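You operate a simulated robot arm through the tools that you are given. There is no shell and no other tool. Be economical: measure what you need, move in short steps, check, and stop when the job is done.

Carry out the task below with a simulated robot arm. There is one attempt and no reset: what you move stays moved.

TASK
Close the two ink tins and stand the PAID and SENT stamps in the letter tray.

Only the result counts: the job must be done as asked and must still hold three seconds after the hand-in. Knocking over, shifting, dropping, spilling or breaking anything else fails it.

THE ROBOT
A 7-joint arm with a two-finger parallel gripper, fixed in place. Base frame: the origin is at the foot of the arm, x ahead of it, y to its left, z up. Readings come in cm, degrees, newtons and seconds.
Its first joint turns from -66.0 to 66.0 degrees. Payload 1.57 kg.
The tool frame sits at the grasp point between the pads (the TCP): z along the fingers, y along the line on which they close. The tips reach 3 cm beyond it. The gripper opens to 11 cm. The fingers are 2.4 cm wide and 1.2 cm thick; the gripper's body (4.8 by 11.2 cm) begins 7.8 cm behind the TCP.
Orientation is that of the tool frame in the base frame, as a unit quaternion [w, x, y, z]. With the fingers straight down and closing along the base's y, the tool's x points along the base's -x, its y along +y and its z along -z.

THE INTERFACE
- The arm moves only by the tool jog_arm. Its argument "plan" is one flat list of numbers, 7 for each row, row after row: the shift along the tool's x, y, z in cm, then the turn, a rotation vector about the tool's x, y, z in degrees, then the finger opening in cm, from 0 to 11. In form: [x, y, z, ax, ay, az, fingers, x, y, z, ax, ay, az, fingers, ...]. A call has 1 to 10 rows; each row shifts and turns the commanded pose from where the row before left it, along the tool's axes as they then stand. Each row takes 0.2 s and may step no farther than 5 cm and 8.6 degrees from the row before; otherwise, or with a gripper value out of range, the whole call is refused. A pose out of reach is approached as far as the arm can. The call stops where the force on the tool passes 40 N (or 10 N more than at its start, if that is more) or the arm is blocked; 0.2 s more then pass. The fingers move at their own pace (about 10.8 cm/s each) and stop on an object; they squeeze with about 33 N. The grip force told is the motor's: it shows also when the fingers shut on nothing. Time passes only in rows, and 0.2 s behind the last, so rows that do not move let the fingers close. It gives the time, the measured TCP pose, the force on the tool (base axes), the opening and the grip force at its end, in the units of the frame above (readings bear some noise).
- Cameras (640 x 400 px; columns grow to the right, rows downward): "scene" is fixed at [17.49, -39.72, 140.73]; the picture's right is [0.69, -0.72, 0.00], its down [-0.39, -0.37, -0.84] and it looks along [0.61, 0.58, -0.54] (base axes); focal length 358 px, centre (320, 200). "wrist" rides on the gripper at [7, 1.6, -14.1] in the tool frame; the picture's right is [-0.23, 0.97, 0.00], its down [-0.86, -0.20, -0.48] and it looks along [-0.47, -0.11, 0.88] (tool axes); focal length 222 px, centre (320, 200). There is no depth. A picture from a camera that has moved, and an enlarged one, comes with that camera's place and axes in the base frame and with its lens.
- snapshot(camera): a new picture of that camera. It takes no simulated time.
- inspect(camera, box): a new picture of the part [left, top, right, bottom] of that camera's present view, enlarged. It takes no simulated time.
- job_done(): hands the job in; it is judged then, once.

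Go step by step. Nothing tells you positions but the pictures and the camera data: compare them with the known pose of the tool, close in by small moves and look again before you grip or let go. The budget is 120 turns and 84 pictures, counting those below and the enlarged ones. Unless the task says otherwise, let go and move clear before handing in, and close with one line.

The tools are called after "Emit:" as name(argument=value, ...) on one line, values as JSON. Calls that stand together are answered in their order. jog_arm: Moves the arm, as the interface text tells. Its arguments: {"type":"object","properties":{"plan":{"type":"array","items":{"type":"number"}}},"required":["plan"]} The other tools are called the same way: snapshot (camera) takes a picture; inspect (camera, box) takes an enlarged picture of a part of a camera's view; job_done () hands the job in.

At the start:

```text
clock: 0.0
tcp_pos: [44.48, 3.04, 107.65]
tool_rot: [0.001, 0.0, 1.0, 0.0]
contact_force: [0.4, -0.3, 0.4]
gripper_width: 11.03
grasp_force: 0.0
```

scene: 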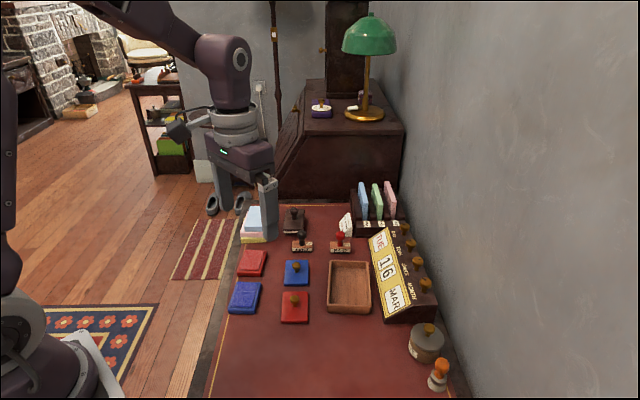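
wrist: 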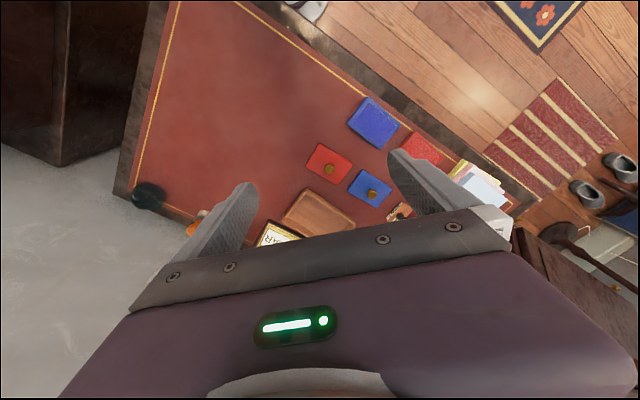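

I see a desk with two ink tins (red and blue bases), two lids with knobs (blue and red), a wooden tray, and several stamps. I'll enlarge the views first.

Emit:
inspect(camera="scene", box=[220, 190, 380, 290])

Emit:
inspect(camera="scene", box=[220, 240, 380, 340])

Emit:
inspect(camera="scene", box=[320, 180, 480, 400])

```text
4.00 times, centred on (300, 240) of scene
camera zoom: at [17.49, -39.72, 140.73], right [0.69, -0.72, 0.0], down [-0.39, -0.37, -0.84], along [0.61, 0.58, -0.54], focal length 1430 px, centre (400, 40)
```

zoom: 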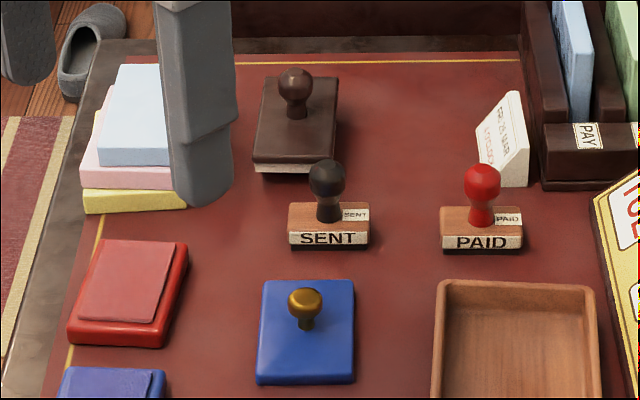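

```text
4.00 times, centred on (300, 290) of scene
camera zoom: at [17.49, -39.72, 140.73], right [0.69, -0.72, 0.0], down [-0.39, -0.37, -0.84], along [0.61, 0.58, -0.54], focal length 1430 px, centre (400, -160)
```

zoom: 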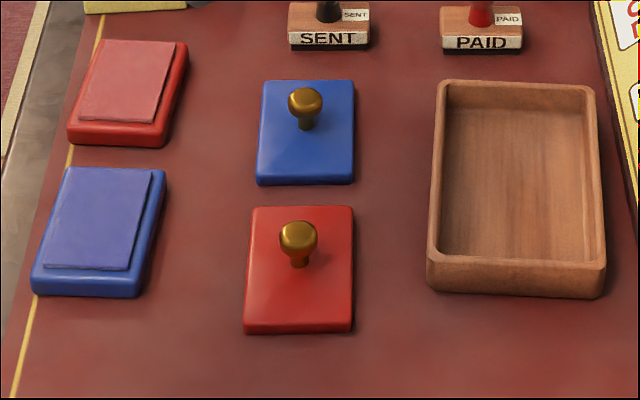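

```text
1.82 times, centred on (400, 290) of scene
camera zoom: at [17.49, -39.72, 140.73], right [0.69, -0.72, 0.0], down [-0.39, -0.37, -0.84], along [0.61, 0.58, -0.54], focal length 650 px, centre (174, 36)
```

zoom: 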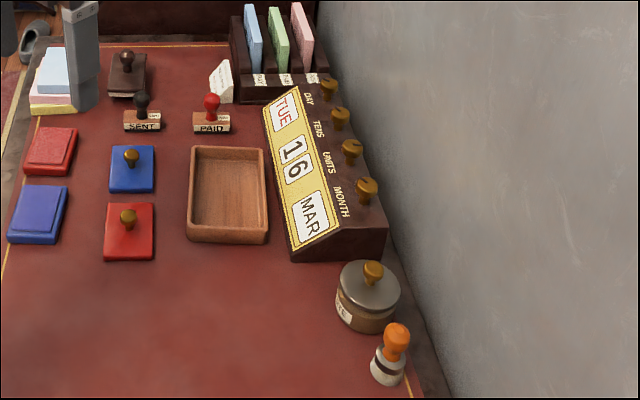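

Triangulating both views, the desk top seems to lie near z≈75, not 39.6, and the desk's axes are turned about 41° from the base. I'll turn the gripper to match, move over the lids and look again.

Emit:
jog_arm(plan=[0, 0, 0, 0, 0, -8.2, 11, 0, 0, 0, 0, 0, -8.2, 11, 0, 0, 0, 0, 0, -8.2, 11, 0, 0, 0, 0, 0, -8.2, 11, 0, 0, 0, 0, 0, -8.2, 11, -3.2, -1.46, 2.5, 0, 0, 0, 11, -3.2, -1.46, 2.5, 0, 0, 0, 11, -3.2, -1.46, 2.5, 0, 0, 0, 11, -3.2, -1.46, 2.5, 0, 0, 0, 11, 0, 0, 0, 0, 0, 0, 11])

Emit:
snapshot(camera="wrist")

Emit:
snapshot(camera="scene")

```text
clock: 2.2
tcp_pos: [58.13, 7.06, 97.74]
tool_rot: [0.0, -0.351, 0.936, 0.001]
contact_force: [0.3, 0.0, 1.0]
gripper_width: 10.99
grasp_force: 0.1
```

```text
78 pictures are left
camera wrist: at [51.81, 3.74, 111.8], right [-0.47, 0.88, 0.0], down [0.78, 0.41, 0.48], along [0.42, 0.22, -0.88], focal length 222 px, centre (320, 200)
```

wrist: 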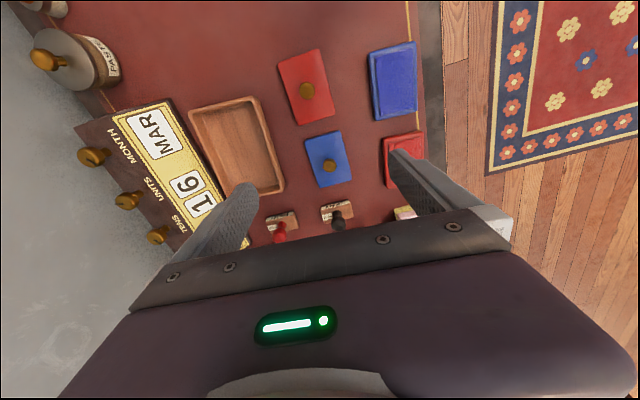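

```text
77 pictures are left
```

scene: 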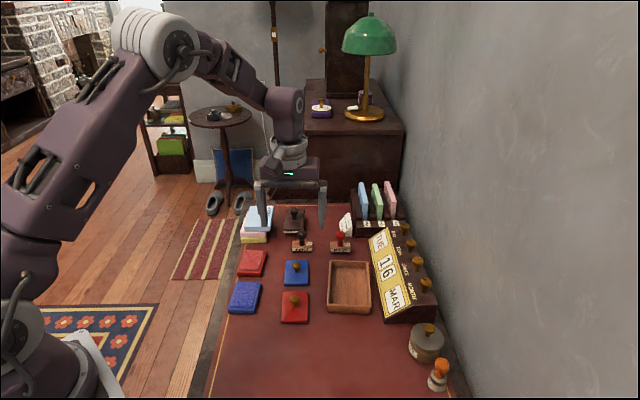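

The wrist view agrees with z≈75 for the desk, with the red lid's knob near (54, 2.9) and the blue lid's near (62, 10.9). I'll enlarge to measure the tins and angles.

Emit:
inspect(camera="wrist", box=[260, 30, 440, 142])

Emit:
inspect(camera="wrist", box=[260, 120, 440, 232])

```text
3.56 times, centred on (350, 86) of wrist
camera zoom: at [51.81, 3.74, 111.8], right [-0.47, 0.88, 0.0], down [0.78, 0.41, 0.48], along [0.42, 0.22, -0.88], focal length 790 px, centre (213, 605)
```

zoom: 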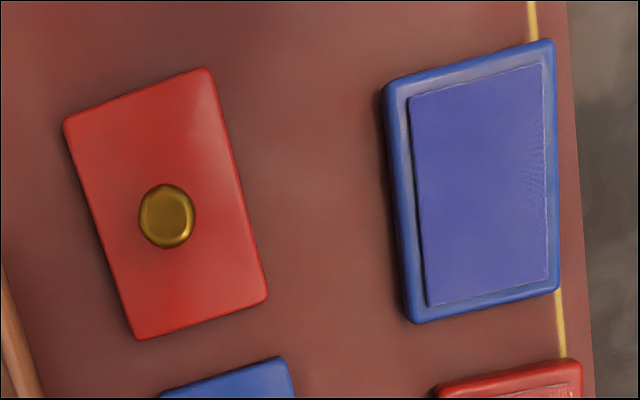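

```text
3.56 times, centred on (350, 176) of wrist
camera zoom: at [51.81, 3.74, 111.8], right [-0.47, 0.88, 0.0], down [0.78, 0.41, 0.48], along [0.42, 0.22, -0.88], focal length 790 px, centre (213, 285)
```

zoom: 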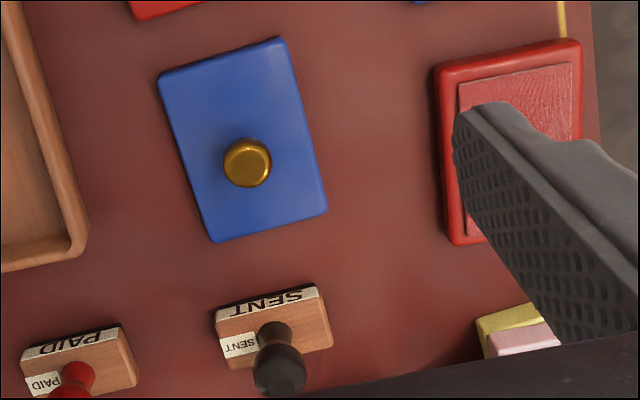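

Red lid centre ≈(53.7, 2.8), yaw ≈45°; blue tin ≈(47.3, 13.2), yaw ≈40°; blue lid ≈(61.6, 10.7), yaw ≈44°; red tin ≈(55.8, 21.6), yaw ≈40°. I'll start with the red lid, hovering over its knob.

Emit:
jog_arm(plan=[1.525, -0.0825, 3.675, 0, 0, 0, 6, 1.525, -0.0825, 3.675, 0, 0, 0, 6, 1.525, -0.0825, 3.675, 0, 0, 0, 6, 1.525, -0.0825, 3.675, 0, 0, 0, 6, 0, 0, 0, 0, 0, 0, 6])

Emit:
snapshot(camera="wrist")

Emit:
inspect(camera="scene", box=[220, 220, 380, 320])

```text
clock: 3.4
tcp_pos: [53.66, 2.79, 83.05]
tool_rot: [0.0, -0.35, 0.937, -0.001]
contact_force: [0.6, 0.3, 0.0]
gripper_width: 6.0
grasp_force: 0.0
```

```text
74 pictures are left
camera wrist: at [47.45, -0.54, 97.08], right [-0.47, 0.88, 0.0], down [0.78, 0.41, 0.48], along [0.42, 0.22, -0.88], focal length 222 px, centre (320, 200)
```

wrist: 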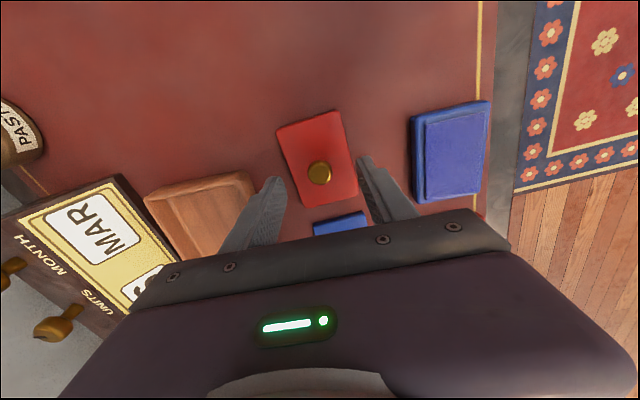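

```text
4.00 times, centred on (300, 270) of scene
camera zoom: at [17.49, -39.72, 140.73], right [0.69, -0.72, 0.0], down [-0.39, -0.37, -0.84], along [0.61, 0.58, -0.54], focal length 1430 px, centre (400, -80)
```

zoom: 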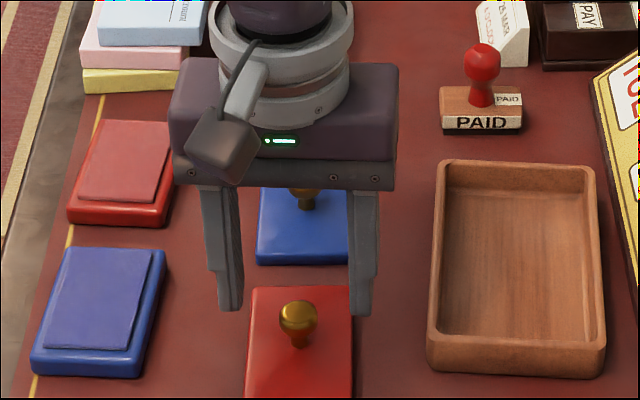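

The knob sits about 0.4 cm ahead of the TCP. I'll descend so the tips end just above the lid.

Emit:
jog_arm(plan=[-0.15, -0.05, 1.5, 0, 0, 0, 6, -0.15, -0.05, 1.0, 0, 0, 0, 6, 0, 0, 0.6, 0, 0, 0, 6, 0, 0, 0.4, 0, 0, 0, 6, 0, 0, 0, 0, 0, 0, 6])

Emit:
inspect(camera="scene", box=[240, 250, 340, 330])

Emit:
inspect(camera="wrist", box=[220, 100, 440, 240])

```text
clock: 4.4
tcp_pos: [54.01, 2.91, 79.97]
tool_rot: [0.001, -0.351, 0.936, -0.002]
contact_force: [-5.0, -1.3, 16.7]
gripper_width: 6.23
grasp_force: 1.3
stopped in row 4: the force on the tool passed its limit (the readings are from after the stop); the commanded pose is now the measured one
```

```text
5.00 times, centred on (290, 290) of scene
camera zoom: at [17.45, -39.73, 140.73], right [0.69, -0.72, 0.0], down [-0.39, -0.37, -0.84], along [0.61, 0.58, -0.54], focal length 1788 px, centre (470, -250)
```

zoom: 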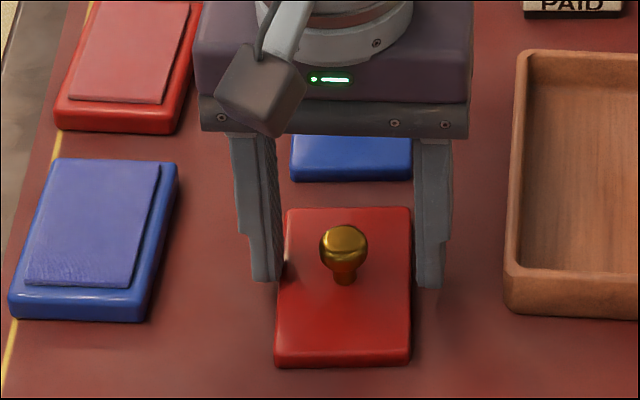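

```text
2.86 times, centred on (330, 170) of wrist
camera zoom: at [47.78, -0.5, 94.01], right [-0.47, 0.88, 0.0], down [0.77, 0.41, 0.48], along [0.42, 0.22, -0.88], focal length 635 px, centre (291, 286)
```

zoom: 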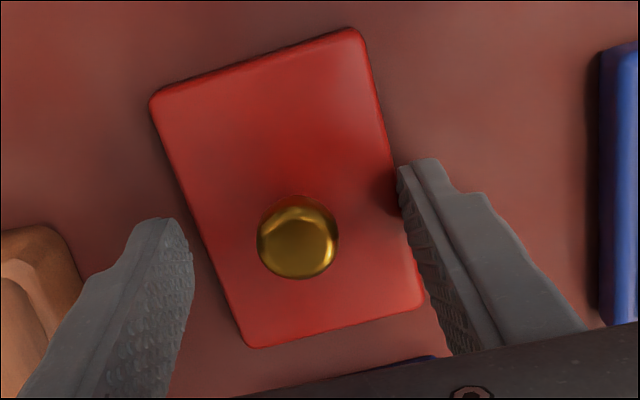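

A finger touched the lid's edge at tip z≈77, so the lid top is at ≈77. I'll rise 0.5 and close on the knob.

Emit:
jog_arm(plan=[0, 0, -0.5, 0, 0, 0, 6, 0.1, 0, 0, 0, 0, 0, 4, 0, 0, 0, 0, 0, 0, 1, 0, 0, 0, 0, 0, 0, 1, 0, 0, 0, 0, 0, 0, 1])

Emit:
inspect(camera="wrist", box=[220, 100, 440, 240])

```text
clock: 5.6
tcp_pos: [53.91, 2.84, 80.38]
tool_rot: [0.001, -0.351, 0.936, -0.001]
contact_force: [-0.6, 0.6, 0.5]
gripper_width: 2.06
grasp_force: 32.7
```

```text
2.86 times, centred on (330, 170) of wrist
camera zoom: at [47.72, -0.54, 94.42], right [-0.47, 0.88, 0.0], down [0.77, 0.41, 0.48], along [0.42, 0.22, -0.88], focal length 635 px, centre (291, 286)
```

zoom: 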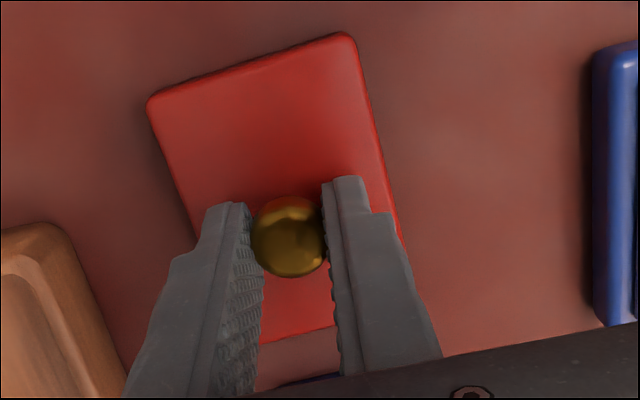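

The knob is held at 2.06 cm. I'll lift, turn about 4.5° toward the tin's angle, and move just beyond the red tin so that the wrist camera looks down on it.

Emit:
jog_arm(plan=[0, 0, -3.5, 0, 0, 0, 1, 0, 0, -3.5, 0, 0, 0, 1, 0, 0, 0, 0, 0, 4.5, 1, -3.44, 2.43, 0, 0, 0, 0, 1, -3.44, 2.43, 0, 0, 0, 0, 1, -3.44, 2.43, 0, 0, 0, 0, 1, -3.44, 2.43, 0, 0, 0, 0, 1, -3.44, 2.43, 0, 0, 0, 0, 1, -3.44, 2.43, 0, 0, 0, 0, 1, 0, 0, 0, 0, 0, 0, 1])

Emit:
snapshot(camera="wrist")

Emit:
inspect(camera="scene", box=[200, 180, 360, 280])

```text
clock: 7.8
tcp_pos: [61.8, 26.71, 87.43]
tool_rot: [0.001, -0.314, 0.949, -0.001]
contact_force: [0.2, -0.2, 0.2]
gripper_width: 0.99
grasp_force: 0.0
```

```text
69 pictures are left
camera wrist: at [55.31, 23.95, 101.44], right [-0.4, 0.92, 0.0], down [0.81, 0.35, 0.48], along [0.44, 0.19, -0.88], focal length 222 px, centre (320, 200)
```

wrist: 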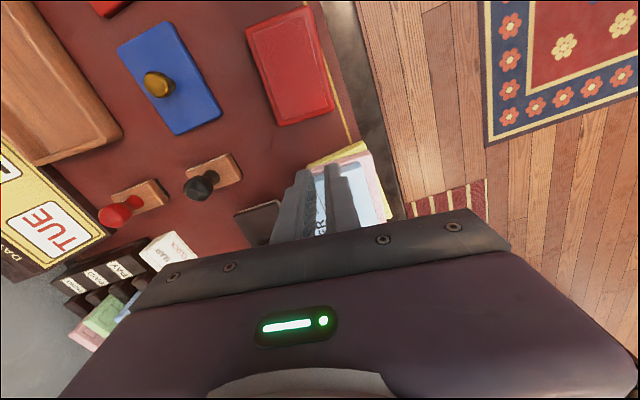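

```text
4.00 times, centred on (280, 230) of scene
camera zoom: at [17.49, -39.72, 140.73], right [0.69, -0.72, 0.0], down [-0.39, -0.37, -0.84], along [0.61, 0.58, -0.54], focal length 1430 px, centre (480, 80)
```

zoom: 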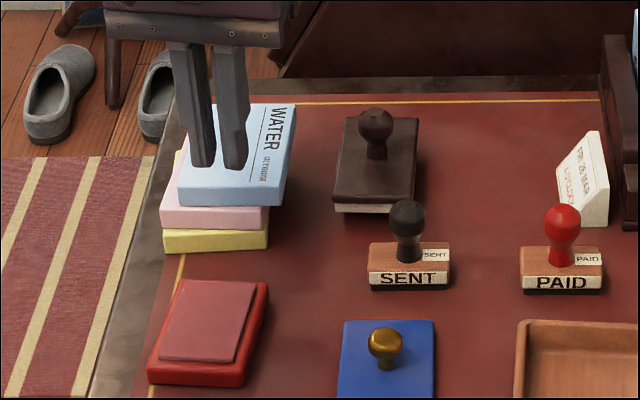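

The knob slipped out during the lift, so I'll check where the red lid lies now.

Emit:
inspect(camera="scene", box=[220, 240, 380, 340])

Emit:
inspect(camera="wrist", box=[80, 0, 400, 200])

```text
4.00 times, centred on (300, 290) of scene
camera zoom: at [17.49, -39.72, 140.73], right [0.69, -0.72, 0.0], down [-0.39, -0.37, -0.84], along [0.61, 0.58, -0.54], focal length 1430 px, centre (400, -160)
```

zoom: 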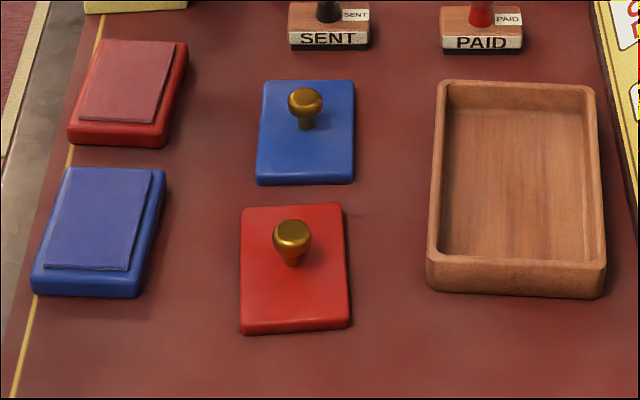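

```text
2.00 times, centred on (240, 100) of wrist
camera zoom: at [55.31, 23.95, 101.44], right [-0.4, 0.92, 0.0], down [0.81, 0.35, 0.48], along [0.44, 0.19, -0.88], focal length 444 px, centre (480, 400)
```

zoom: 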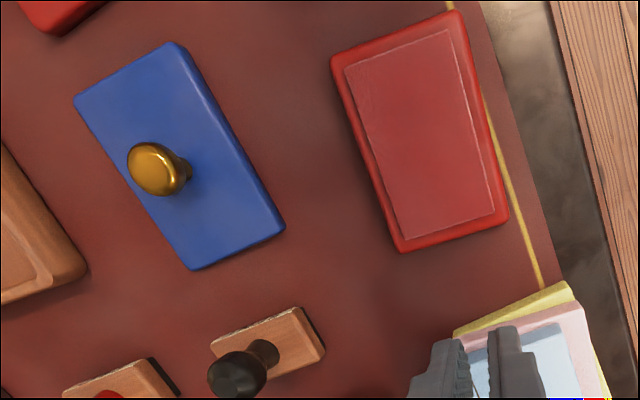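

The red lid only shifted about 0.4 cm in place; the quick lift was probably too jerky. I'll go back over it and grip again more carefully.

Emit:
jog_arm(plan=[3.46, -2.33, 0, 0, 0, 0, 5, 3.46, -2.33, 0, 0, 0, 0, 5, 3.46, -2.33, 0, 0, 0, 0, 5, 3.46, -2.33, 0, 0, 0, 0, 5, 3.46, -2.33, 0, 0, 0, 0, 5, 3.46, -2.33, 0, 0, 0, 0, 5, 0, 0, 3.4, 0, 0, 0, 5, 0, 0, 0, 0, 0, 0, 5])

Emit:
inspect(camera="wrist", box=[220, 100, 440, 240])

```text
clock: 9.6
tcp_pos: [53.35, 3.33, 84.1]
tool_rot: [0.001, -0.314, 0.949, -0.001]
contact_force: [-0.5, -0.8, -0.1]
gripper_width: 4.99
grasp_force: 0.0
```

```text
2.86 times, centred on (330, 170) of wrist
camera zoom: at [46.96, 0.46, 98.05], right [-0.4, 0.92, 0.0], down [0.8, 0.35, 0.48], along [0.44, 0.19, -0.88], focal length 635 px, centre (291, 286)
```

zoom: 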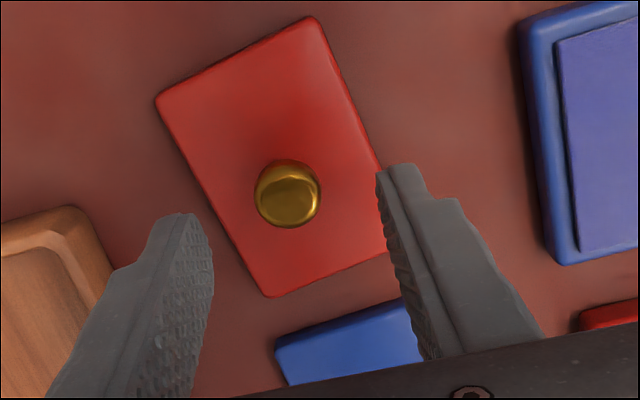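

The knob is at about (53.5, 3.2) and the lid's yaw is now ≈49°. I'll descend to just above the lid, close, and lift very slowly.

Emit:
jog_arm(plan=[0, -0.2, 1.5, 0, 0, 0, 4, 0, 0, 1.5, 0, 0, 0, 3.5, 0, 0, 0.6, 0, 0, 0, 3.5, 0, 0, 0.3, 0, 0, 0, 3.5, 0, 0, 0, 0, 0, 0, 3.5, 0, 0, 0, 0, 0, 0, 0.5, 0, 0, 0, 0, 0, 0, 0.5, 0, 0, 0, 0, 0, 0, 0])

Emit:
inspect(camera="scene", box=[260, 265, 330, 320])

```text
clock: 11.4
tcp_pos: [53.67, 3.05, 80.08]
tool_rot: [0.001, -0.314, 0.949, 0.0]
contact_force: [-0.3, -0.7, 0.0]
gripper_width: 2.04
grasp_force: 33.4
```

```text
7.27 times, centred on (295, 292) of scene
camera zoom: at [17.49, -39.72, 140.73], right [0.69, -0.72, 0.0], down [-0.39, -0.37, -0.84], along [0.61, 0.58, -0.54], focal length 2600 px, centre (502, -473)
```

zoom: 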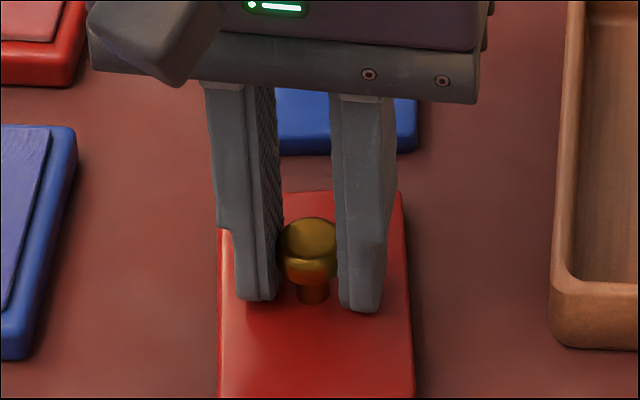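

The grip looks centred on the knob's head. Lifting slowly.

Emit:
jog_arm(plan=[0, 0, -0.15, 0, 0, 0, 0, 0, 0, -0.15, 0, 0, 0, 0, 0, 0, -0.2, 0, 0, 0, 0, 0, 0, -0.3, 0, 0, 0, 0, 0, 0, -0.4, 0, 0, 0, 0, 0, 0, -0.4, 0, 0, 0, 0, 0, 0, -0.4, 0, 0, 0, 0])

Emit:
inspect(camera="scene", box=[260, 265, 330, 320])

```text
clock: 13.0
tcp_pos: [53.59, 3.04, 82.18]
tool_rot: [0.002, -0.315, 0.949, -0.001]
contact_force: [0.1, 0.7, 0.1]
gripper_width: 2.03
grasp_force: 32.6
```

```text
7.27 times, centred on (295, 292) of scene
camera zoom: at [17.49, -39.72, 140.73], right [0.69, -0.72, 0.0], down [-0.39, -0.37, -0.84], along [0.61, 0.58, -0.54], focal length 2600 px, centre (502, -473)
```

zoom: 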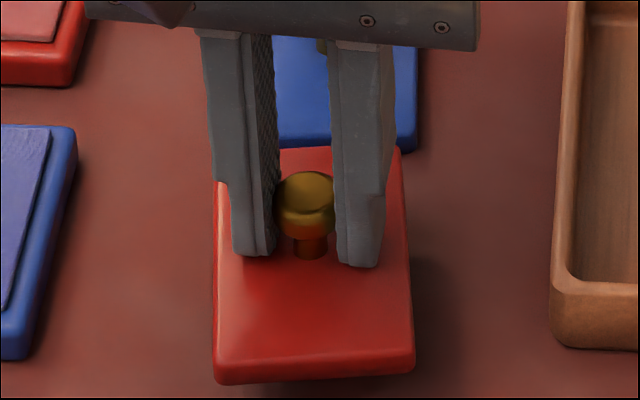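

It holds and rises. I'll continue up gently and turn the lid toward the tin's angle.

Emit:
jog_arm(plan=[0, 0, -0.4, 0, 0, 0, 0, 0, 0, -0.5, 0, 0, 0, 0, 0, 0, -0.5, 0, 0, 0, 0, 0, 0, -0.6, 0, 0, 0, 0, 0, 0, -0.6, 0, 0, 0, 0, 0, 0, -0.5, 0, 0, 2.3, 0, 0, 0, -0.3, 0, 0, 2.3, 0, 0, 0, -0.2, 0, 0, 2.3, 0, 0, 0, 0, 0, 0, 2.3, 0, 0, 0, 0, 0, 0, 0, 0])

Emit:
inspect(camera="scene", box=[240, 250, 340, 312])

Emit:
inspect(camera="wrist", box=[220, 60, 440, 240])

```text
clock: 15.2
tcp_pos: [53.62, 3.09, 85.68]
tool_rot: [0.001, -0.237, 0.972, 0.0]
contact_force: [-0.4, 0.4, -0.3]
gripper_width: 2.03
grasp_force: 33.4
```

```text
6.40 times, centred on (290, 281) of scene
camera zoom: at [17.49, -39.72, 140.73], right [0.69, -0.72, 0.0], down [-0.39, -0.37, -0.84], along [0.61, 0.58, -0.54], focal length 2288 px, centre (512, -318)
```

zoom: 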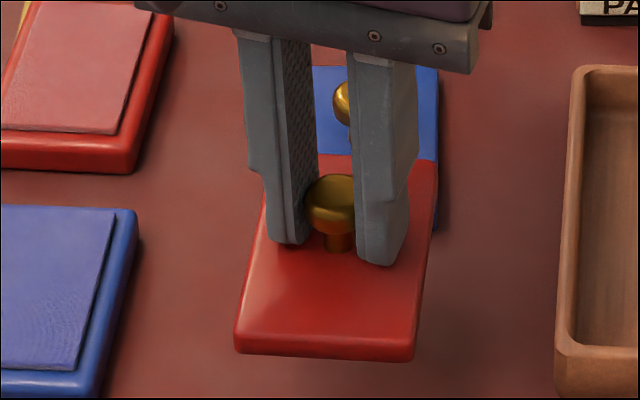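

```text
2.22 times, centred on (330, 150) of wrist
camera zoom: at [46.78, 1.32, 99.71], right [-0.25, 0.97, 0.0], down [0.85, 0.22, 0.48], along [0.47, 0.12, -0.88], focal length 494 px, centre (298, 311)
```

zoom: 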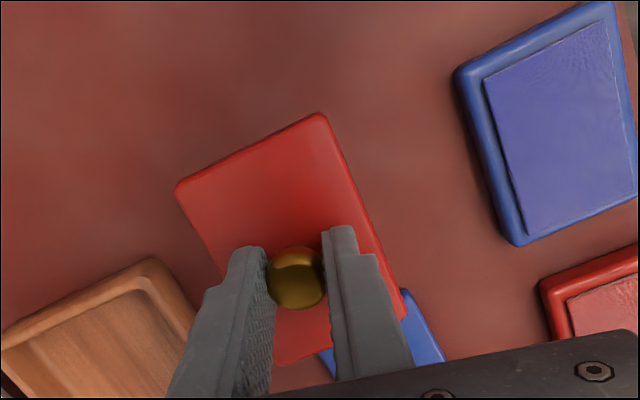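

The lid is level, with yaw now about 41°. I'll carry it over the red tin with a ramped move.

Emit:
jog_arm(plan=[-0.41, 0.61, 0, 0, 0, 0, 0, -0.82, 1.22, 0, 0, 0, 0, 0, -1.22, 1.82, 0, 0, 0, 0, 0, -1.43, 2.13, 0, 0, 0, 0, 0, -1.43, 2.13, 0, 0, 0, 0, 0, -1.43, 2.13, 0, 0, 0, 0, 0, -1.22, 1.82, 0, 0, 0, 0, 0, -1.02, 1.52, 0, 0, 0, 0, 0, -0.82, 1.22, 0, 0, 0, 0, 0, -0.41, 0.61, 0, 0, 0, 1, 0])

Emit:
inspect(camera="scene", box=[200, 220, 300, 282])

Emit:
inspect(camera="wrist", box=[220, 60, 440, 240])

```text
clock: 17.4
tcp_pos: [55.71, 21.26, 85.72]
tool_rot: [0.001, -0.228, 0.974, 0.0]
contact_force: [1.4, 0.5, -0.1]
gripper_width: 2.02
grasp_force: 33.2
```

```text
6.40 times, centred on (250, 251) of scene
camera zoom: at [17.49, -39.72, 140.73], right [0.69, -0.72, 0.0], down [-0.39, -0.37, -0.84], along [0.61, 0.58, -0.54], focal length 2288 px, centre (768, -126)
```

zoom: 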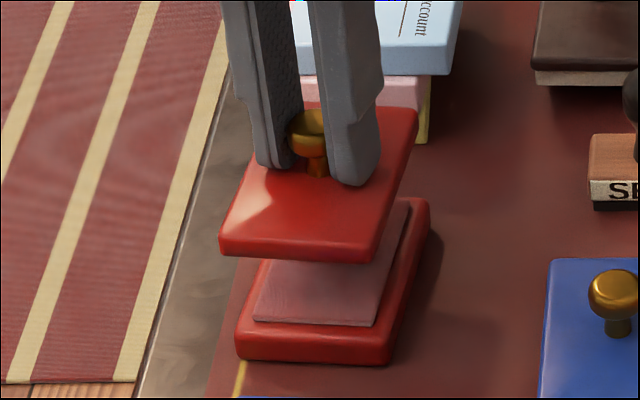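

```text
2.22 times, centred on (330, 150) of wrist
camera zoom: at [48.79, 19.63, 99.69], right [-0.23, 0.97, 0.0], down [0.85, 0.2, 0.48], along [0.47, 0.11, -0.88], focal length 494 px, centre (298, 311)
```

zoom: 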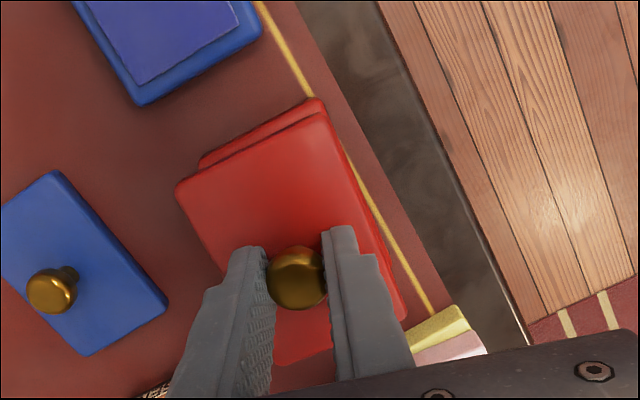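

The lid is over the tin and parallel to it, within about 0.3 cm. I'll lower most of the way and look again.

Emit:
jog_arm(plan=[-0.1, -0.05, 0.4, 0, 0, 0, 0, -0.1, -0.05, 0.5, 0, 0, 0, 0, 0, 0, 0.5, 0, 0, 0, 0, 0, 0, 0.5, 0, 0, 0, 0, 0, 0, 0.5, 0, 0, 0, 0, 0, 0, 0.4, 0, 0, 0, 0, 0, 0, 0.2, 0, 0, 0, 0])

Emit:
inspect(camera="scene", box=[210, 230, 290, 285])

Emit:
inspect(camera="wrist", box=[260, 80, 420, 230])

```text
clock: 19.0
tcp_pos: [55.91, 21.22, 82.63]
tool_rot: [0.0, -0.229, 0.974, -0.001]
contact_force: [-1.1, -0.5, 0.3]
gripper_width: 2.02
grasp_force: 33.4
```

```text
7.27 times, centred on (250, 258) of scene
camera zoom: at [17.49, -39.72, 140.73], right [0.69, -0.72, 0.0], down [-0.39, -0.37, -0.84], along [0.61, 0.58, -0.54], focal length 2600 px, centre (829, -218)
```

zoom: 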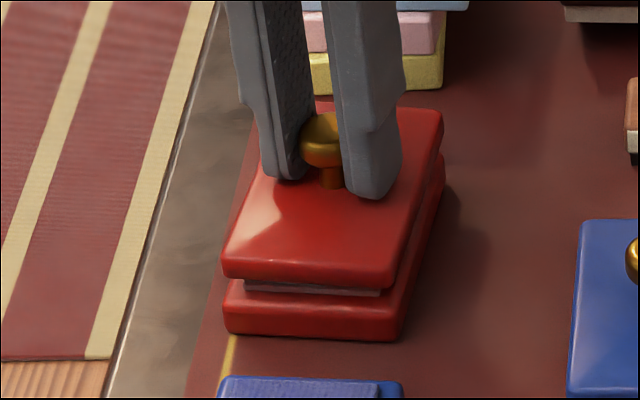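

```text
2.67 times, centred on (340, 155) of wrist
camera zoom: at [49.03, 19.64, 96.7], right [-0.23, 0.97, 0.0], down [0.85, 0.2, 0.48], along [0.47, 0.11, -0.88], focal length 592 px, centre (267, 320)
```

zoom: 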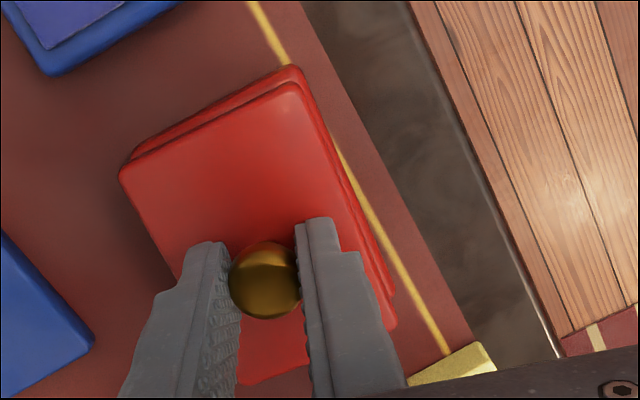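

Alignment is within about 0.1 cm. I'll lower in small steps, watching the force.

Emit:
jog_arm(plan=[0.05, 0, 0.3, 0, 0, 0, 0, 0, 0, 0.3, 0, 0, 0, 0, 0, 0, 0.2, 0, 0, 0, 0, 0, 0, 0.1, 0, 0, 0, 0])

Emit:
inspect(camera="scene", box=[210, 230, 290, 285])

```text
clock: 20.0
tcp_pos: [55.86, 21.24, 81.73]
tool_rot: [0.001, -0.228, 0.974, -0.001]
contact_force: [0.2, -0.3, -0.8]
gripper_width: 2.02
grasp_force: 33.0
```

```text
7.27 times, centred on (250, 258) of scene
camera zoom: at [17.49, -39.72, 140.73], right [0.69, -0.72, 0.0], down [-0.39, -0.37, -0.84], along [0.61, 0.58, -0.54], focal length 2600 px, centre (829, -218)
```

zoom: 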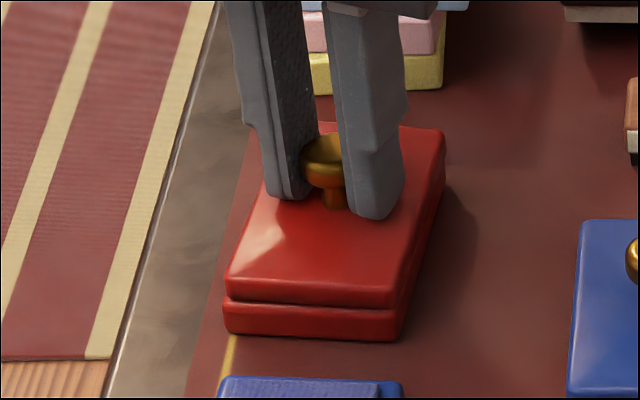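

Nearly seated; a few more small steps down.

Emit:
jog_arm(plan=[0, 0, 0.1, 0, 0, 0, 0, 0, 0, 0.1, 0, 0, 0, 0, 0, 0, 0.1, 0, 0, 0, 0])

Emit:
inspect(camera="scene", box=[210, 230, 290, 285])

```text
clock: 20.9
tcp_pos: [55.85, 21.25, 81.6]
tool_rot: [0.002, -0.227, 0.974, 0.0]
contact_force: [-7.1, -1.5, 10.8]
gripper_width: 2.03
grasp_force: 32.4
stopped in row 3: the force on the tool passed its limit (the readings are from after the stop); the commanded pose is now the measured one
```

```text
7.27 times, centred on (250, 258) of scene
camera zoom: at [17.45, -39.73, 140.73], right [0.69, -0.72, 0.0], down [-0.39, -0.37, -0.84], along [0.61, 0.58, -0.54], focal length 2600 px, centre (829, -218)
```

zoom: 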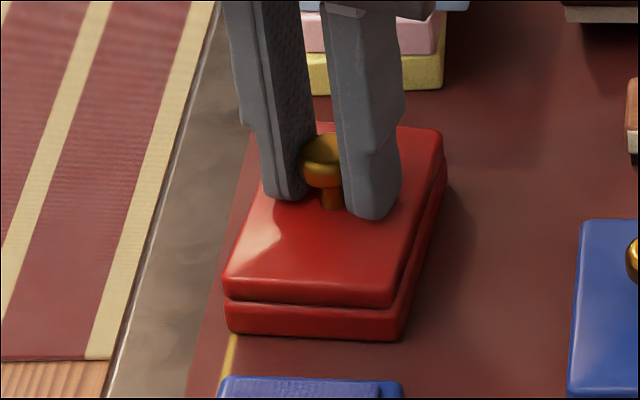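

The lid is in contact with the tin. I'll open and rise straight up.

Emit:
jog_arm(plan=[0, 0, 0, 0, 0, 0, 2.6, 0, 0, 0, 0, 0, 0, 3.5, 0, 0, -0.5, 0, 0, 0, 3.5, 0, 0, -1.5, 0, 0, 0, 3.5, 0, 0, -3, 0, 0, 0, 3.5, 0, 0, 0, 0, 0, 0, 5])

Emit:
inspect(camera="scene", box=[210, 230, 290, 285])

Emit:
snapshot(camera="wrist")

```text
clock: 22.3
tcp_pos: [55.83, 21.23, 86.64]
tool_rot: [0.002, -0.229, 0.974, 0.0]
contact_force: [0.2, 0.2, 0.4]
gripper_width: 4.98
grasp_force: 0.0
```

```text
7.27 times, centred on (250, 258) of scene
camera zoom: at [17.49, -39.72, 140.73], right [0.69, -0.72, 0.0], down [-0.39, -0.37, -0.84], along [0.61, 0.58, -0.54], focal length 2600 px, centre (829, -218)
```

zoom: 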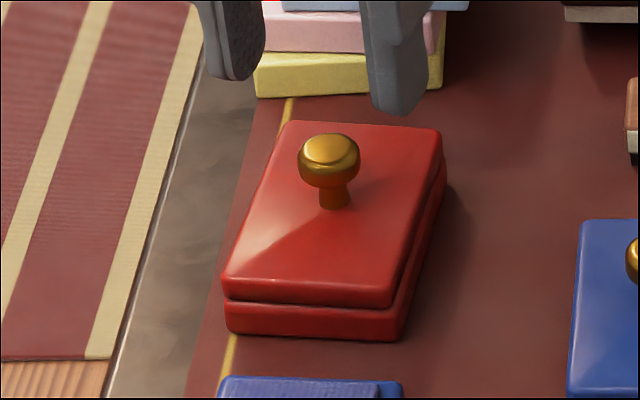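

```text
53 pictures are left
camera wrist: at [48.97, 19.67, 100.77], right [-0.23, 0.97, 0.0], down [0.85, 0.2, 0.48], along [0.47, 0.11, -0.88], focal length 222 px, centre (320, 200)
```

wrist: 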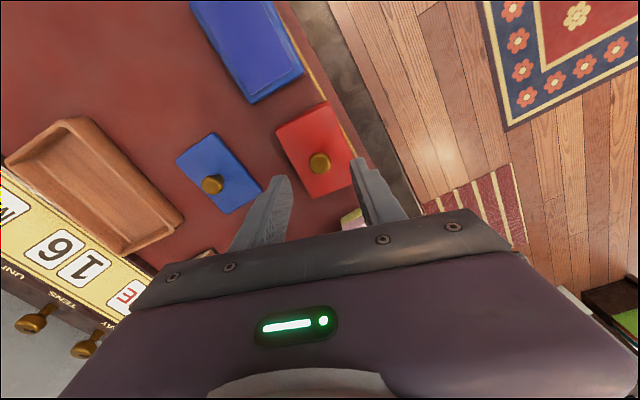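

The red tin is closed. Next I'll hover over the blue lid's knob at ≈(61.4, 10.5).

Emit:
jog_arm(plan=[-0.05, -3.02, 0, 0, 0, 0, 5, -0.05, -3.02, 0, 0, 0, 0, 5, -0.05, -3.02, 0, 0, 0, 0, 5, -0.05, -3.02, 0, 0, 0, 0, 5, 0, 0, 1.3, 0, 0, -6.8, 5, 0, 0, 1.3, 0, 0, -6.8, 5, 0, 0, 0, 0, 0, 0, 5])

Emit:
inspect(camera="wrist", box=[220, 80, 440, 240])

```text
clock: 23.9
tcp_pos: [61.36, 10.54, 83.99]
tool_rot: [0.002, -0.343, 0.939, 0.0]
contact_force: [0.3, 0.0, 0.0]
gripper_width: 5.0
grasp_force: 0.0
```

```text
2.50 times, centred on (330, 160) of wrist
camera zoom: at [55.12, 7.31, 98.11], right [-0.45, 0.89, 0.0], down [0.78, 0.4, 0.48], along [0.43, 0.22, -0.88], focal length 555 px, centre (295, 300)
```

zoom: 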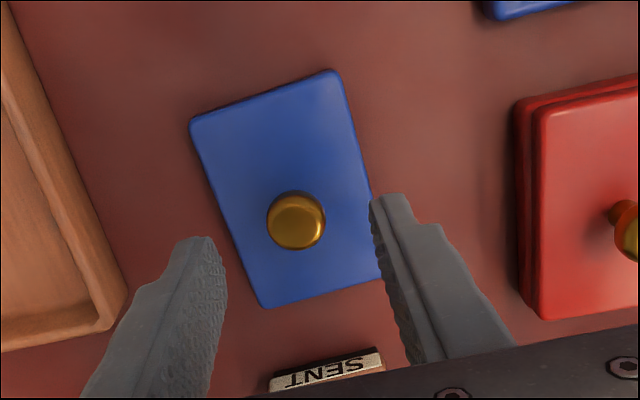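

The knob is at (61.5, 10.6), under the gripper. I'll descend, close and start a slow lift.

Emit:
jog_arm(plan=[-0.16, 0, 1.5, 0, 0, 0, 4, 0, 0, 1.5, 0, 0, 0, 3.5, 0, 0, 0.6, 0, 0, 0, 3.5, 0, 0, 0.3, 0, 0, 0, 3.5, 0, 0, 0, 0, 0, 0, 0.5, 0, 0, 0, 0, 0, 0, 0.5, 0, 0, 0, 0, 0, 0, 0, 0, 0, -0.15, 0, 0, 0, 0, 0, 0, -0.15, 0, 0, 0, 0, 0, 0, -0.2, 0, 0, 0, 0])

Emit:
inspect(camera="scene", box=[260, 240, 340, 295])

```text
clock: 26.1
tcp_pos: [61.46, 10.68, 80.62]
tool_rot: [0.002, -0.342, 0.94, -0.001]
contact_force: [0.2, 0.4, 0.5]
gripper_width: 2.03
grasp_force: 33.1
```

```text
7.27 times, centred on (300, 268) of scene
camera zoom: at [17.49, -39.72, 140.73], right [0.69, -0.72, 0.0], down [-0.39, -0.37, -0.84], along [0.61, 0.58, -0.54], focal length 2600 px, centre (466, -291)
```

zoom: 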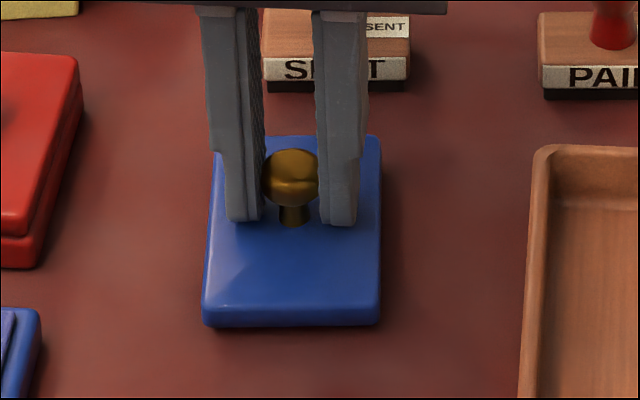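

Lifting well. I'll raise further and turn about 5°.

Emit:
jog_arm(plan=[0, 0, -0.4, 0, 0, 0, 0, 0, 0, -0.5, 0, 0, 0, 0, 0, 0, -0.6, 0, 0, 0, 0, 0, 0, -0.6, 0, 0, 1, 0, 0, 0, -0.6, 0, 0, 1.2, 0, 0, 0, -0.6, 0, 0, 1.2, 0, 0, 0, -0.6, 0, 0, 1, 0, 0, 0, -0.6, 0, 0, 0.6, 0, 0, 0, -0.4, 0, 0, 0, 0])

```text
clock: 28.1
tcp_pos: [61.52, 10.69, 85.67]
tool_rot: [0.002, -0.301, 0.954, 0.0]
contact_force: [-0.3, -0.7, 0.0]
gripper_width: 2.03
grasp_force: 32.8
```

Held firmly. Now I'll carry it over the blue tin.

Emit:
jog_arm(plan=[0.41, 0.4, 0, 0, 0, 0, 0, 0.82, 0.8, 0, 0, 0, 0, 0, 1.23, 1.2, 0, 0, 0, 0, 0, 1.43, 1.4, 0, 0, 0, 0, 0, 1.43, 1.4, 0, 0, 0, 0, 0, 1.43, 1.4, 0, 0, 0, 0, 0, 1.23, 1.2, 0, 0, 0, 0, 0, 1.02, 1.0, 0, 0, 0, 0, 0, 0.82, 0.8, 0, 0, 0, 0, 0, 0.42, 0.39, 0, 0, 0, 0, 0])

Emit:
inspect(camera="scene", box=[205, 260, 285, 315])

Emit:
inspect(camera="wrist", box=[240, 80, 420, 230])

```text
clock: 30.3
tcp_pos: [47.39, 13.05, 85.36]
tool_rot: [0.001, -0.301, 0.954, 0.0]
contact_force: [0.5, -0.8, -1.1]
gripper_width: 2.04
grasp_force: 33.0
```

```text
7.27 times, centred on (245, 288) of scene
camera zoom: at [17.49, -39.72, 140.73], right [0.69, -0.72, 0.0], down [-0.39, -0.37, -0.84], along [0.61, 0.58, -0.54], focal length 2600 px, centre (866, -436)
```

zoom: 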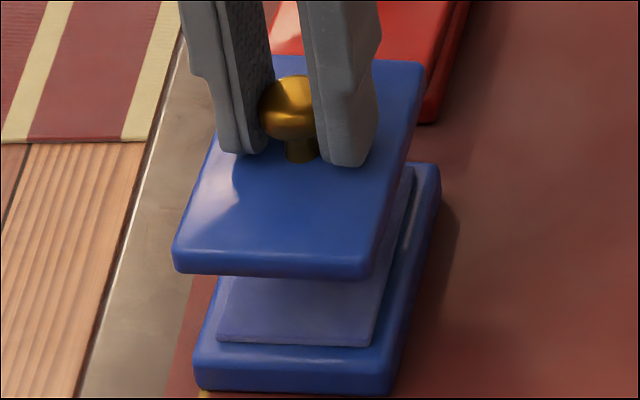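

```text
2.67 times, centred on (330, 155) of wrist
camera zoom: at [40.83, 10.33, 99.52], right [-0.37, 0.93, 0.0], down [0.81, 0.33, 0.48], along [0.45, 0.18, -0.88], focal length 592 px, centre (293, 320)
```

zoom: 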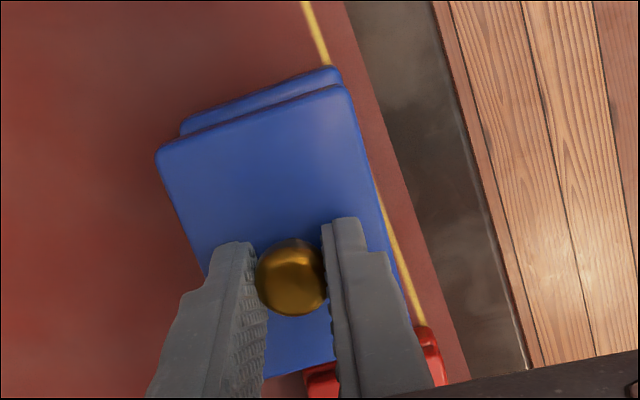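

Parallel and within 0.2 cm of the tin. I'll correct and lower most of the way.

Emit:
jog_arm(plan=[-0.1, -0.04, 0.4, 0, 0, 0, 0, -0.09, -0.03, 0.5, 0, 0, 0, 0, 0, 0, 0.5, 0, 0, 0, 0, 0, 0, 0.5, 0, 0, 0, 0, 0, 0, 0.5, 0, 0, 0, 0, 0, 0, 0.4, 0, 0, 0, 0, 0, 0, 0.2, 0, 0, 0, 0])

Emit:
inspect(camera="scene", box=[205, 260, 285, 315])

Emit:
inspect(camera="wrist", box=[240, 80, 420, 230])

```text
clock: 31.9
tcp_pos: [47.69, 13.06, 82.48]
tool_rot: [0.001, -0.3, 0.954, -0.001]
contact_force: [-0.6, 0.4, -0.5]
gripper_width: 2.03
grasp_force: 33.1
```

```text
7.27 times, centred on (245, 288) of scene
camera zoom: at [17.49, -39.72, 140.73], right [0.69, -0.72, 0.0], down [-0.39, -0.37, -0.84], along [0.61, 0.58, -0.54], focal length 2600 px, centre (866, -436)
```

zoom: 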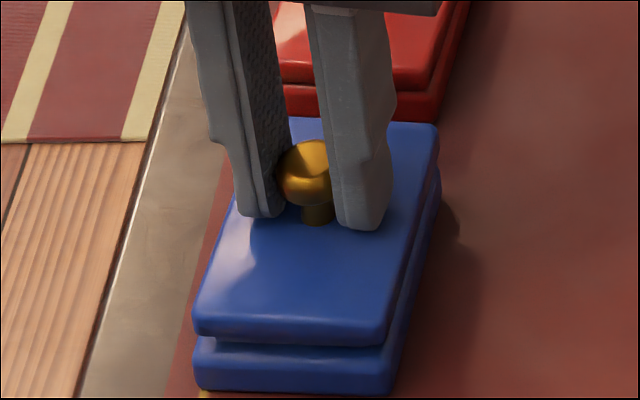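

```text
2.67 times, centred on (330, 155) of wrist
camera zoom: at [41.06, 10.36, 96.56], right [-0.37, 0.93, 0.0], down [0.81, 0.33, 0.48], along [0.45, 0.18, -0.88], focal length 592 px, centre (293, 320)
```

zoom: 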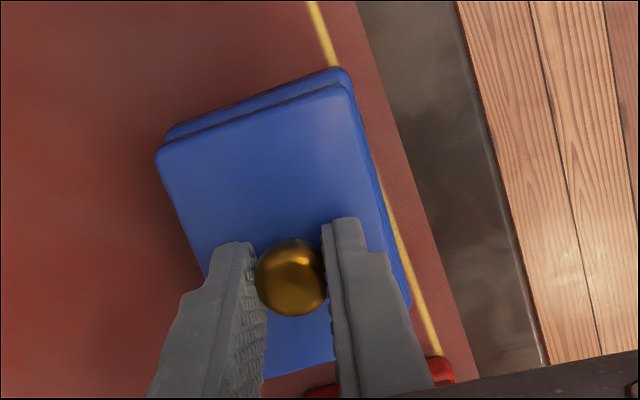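

Alignment is good to 0.1 cm. Lowering to contact.

Emit:
jog_arm(plan=[0, -0.07, 0.3, 0, 0, 0, 0, 0, 0, 0.2, 0, 0, 0, 0, 0, 0, 0.15, 0, 0, 0, 0, 0, 0, 0.1, 0, 0, 0, 0, 0, 0, 0.1, 0, 0, 0, 0, 0, 0, 0.1, 0, 0, 0, 0])

Emit:
inspect(camera="scene", box=[205, 260, 285, 315])

```text
clock: 33.2
tcp_pos: [47.68, 13.07, 81.77]
tool_rot: [0.001, -0.302, 0.953, 0.001]
contact_force: [-5.2, -0.8, 10.7]
gripper_width: 2.04
grasp_force: 33.4
stopped in row 6: the force on the tool passed its limit (the readings are from after the stop); the commanded pose is now the measured one
```

```text
7.27 times, centred on (245, 288) of scene
camera zoom: at [17.46, -39.73, 140.73], right [0.69, -0.72, 0.0], down [-0.39, -0.37, -0.84], along [0.61, 0.58, -0.54], focal length 2600 px, centre (866, -436)
```

zoom: 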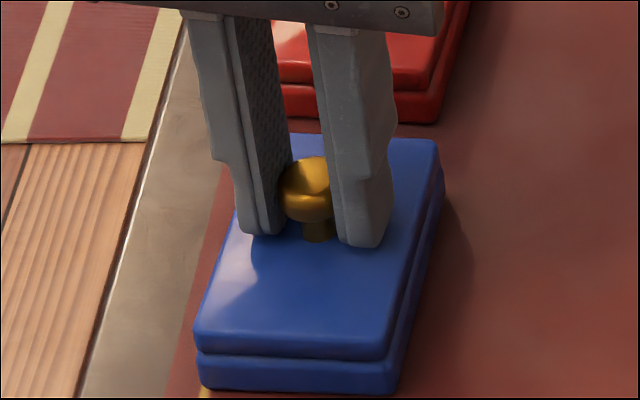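

Seated like the red one. Releasing and rising.

Emit:
jog_arm(plan=[0, 0, 0, 0, 0, 0, 2.6, 0, 0, 0, 0, 0, 0, 3.5, 0, 0, -0.5, 0, 0, 0, 3.5, 0, 0, -1.5, 0, 0, 0, 3.5, 0, 0, -4, 0, 0, 0, 3.5, 0, 0, -4, 0, 0, 0, 4, 0, 0, 0, 0, 0, 0, 4])

Emit:
inspect(camera="scene", box=[200, 225, 300, 315])

Emit:
inspect(camera="scene", box=[280, 200, 400, 275])

```text
clock: 34.8
tcp_pos: [47.62, 13.0, 91.87]
tool_rot: [0.001, -0.302, 0.953, 0.0]
contact_force: [0.0, 0.2, 0.1]
gripper_width: 4.02
grasp_force: 0.0
```

```text
4.44 times, centred on (250, 270) of scene
camera zoom: at [17.49, -39.72, 140.73], right [0.69, -0.72, 0.0], down [-0.39, -0.37, -0.84], along [0.61, 0.58, -0.54], focal length 1589 px, centre (631, -111)
```

zoom: 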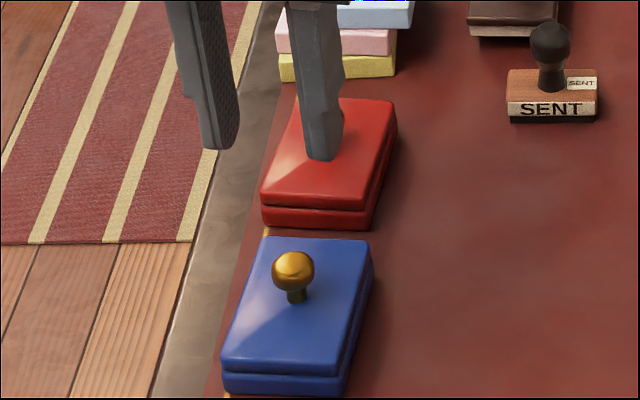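

```text
5.33 times, centred on (340, 238) of scene
camera zoom: at [17.49, -39.72, 140.73], right [0.69, -0.72, 0.0], down [-0.39, -0.37, -0.84], along [0.61, 0.58, -0.54], focal length 1907 px, centre (213, 0)
```

zoom: 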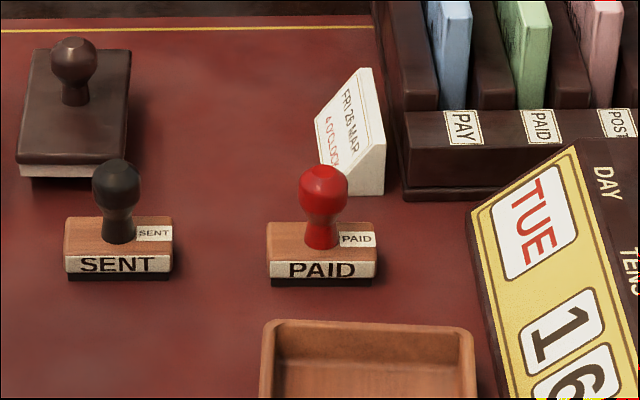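

Both tins are closed. The SENT knob is at ≈(69.0, 15.9) and the PAID knob at ≈(76.0, 8.3), with knob tops near z≈82.4. I'll hover over SENT.

Emit:
jog_arm(plan=[-3.83, -1.99, 0, 0, 0, 0, 4, -3.83, -1.99, 0, 0, 0, 0, 5, -3.83, -1.99, 0, 0, 0, 0, 5, -3.83, -1.99, 0, 0, 0, 0, 5, -3.83, -1.99, 0, 0, 0, 0, 5, 0, 0, 1.9, 0, 0, -5.4, 5, 0, 0, 0, 0, 0, 0, 5])

Emit:
snapshot(camera="wrist")

Emit:
inspect(camera="scene", box=[260, 190, 380, 265])

```text
clock: 36.4
tcp_pos: [66.84, 15.58, 89.8]
tool_rot: [0.001, -0.346, 0.938, 0.0]
contact_force: [0.0, 0.3, 0.6]
gripper_width: 5.0
grasp_force: 0.0
out of reach, approached as far as the arm can: row 5
```

```text
43 pictures are left
camera wrist: at [60.56, 12.25, 103.84], right [-0.46, 0.89, 0.0], down [0.78, 0.4, 0.48], along [0.43, 0.22, -0.88], focal length 222 px, centre (320, 200)
```

wrist: 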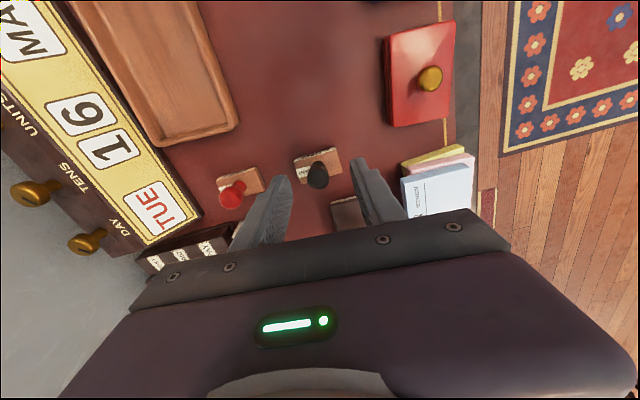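

```text
5.33 times, centred on (320, 228) of scene
camera zoom: at [17.49, -39.72, 140.73], right [0.69, -0.72, 0.0], down [-0.39, -0.37, -0.84], along [0.61, 0.58, -0.54], focal length 1907 px, centre (320, 53)
```

zoom: 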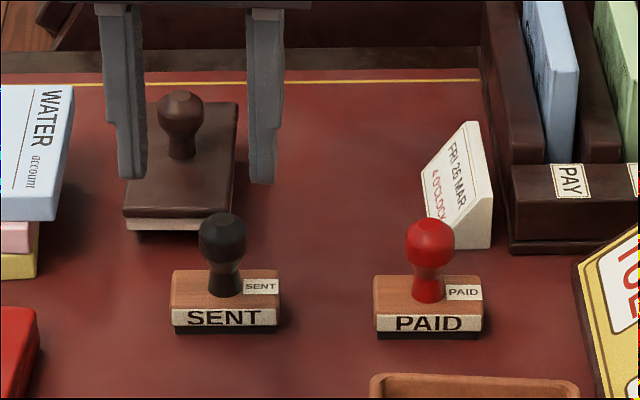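

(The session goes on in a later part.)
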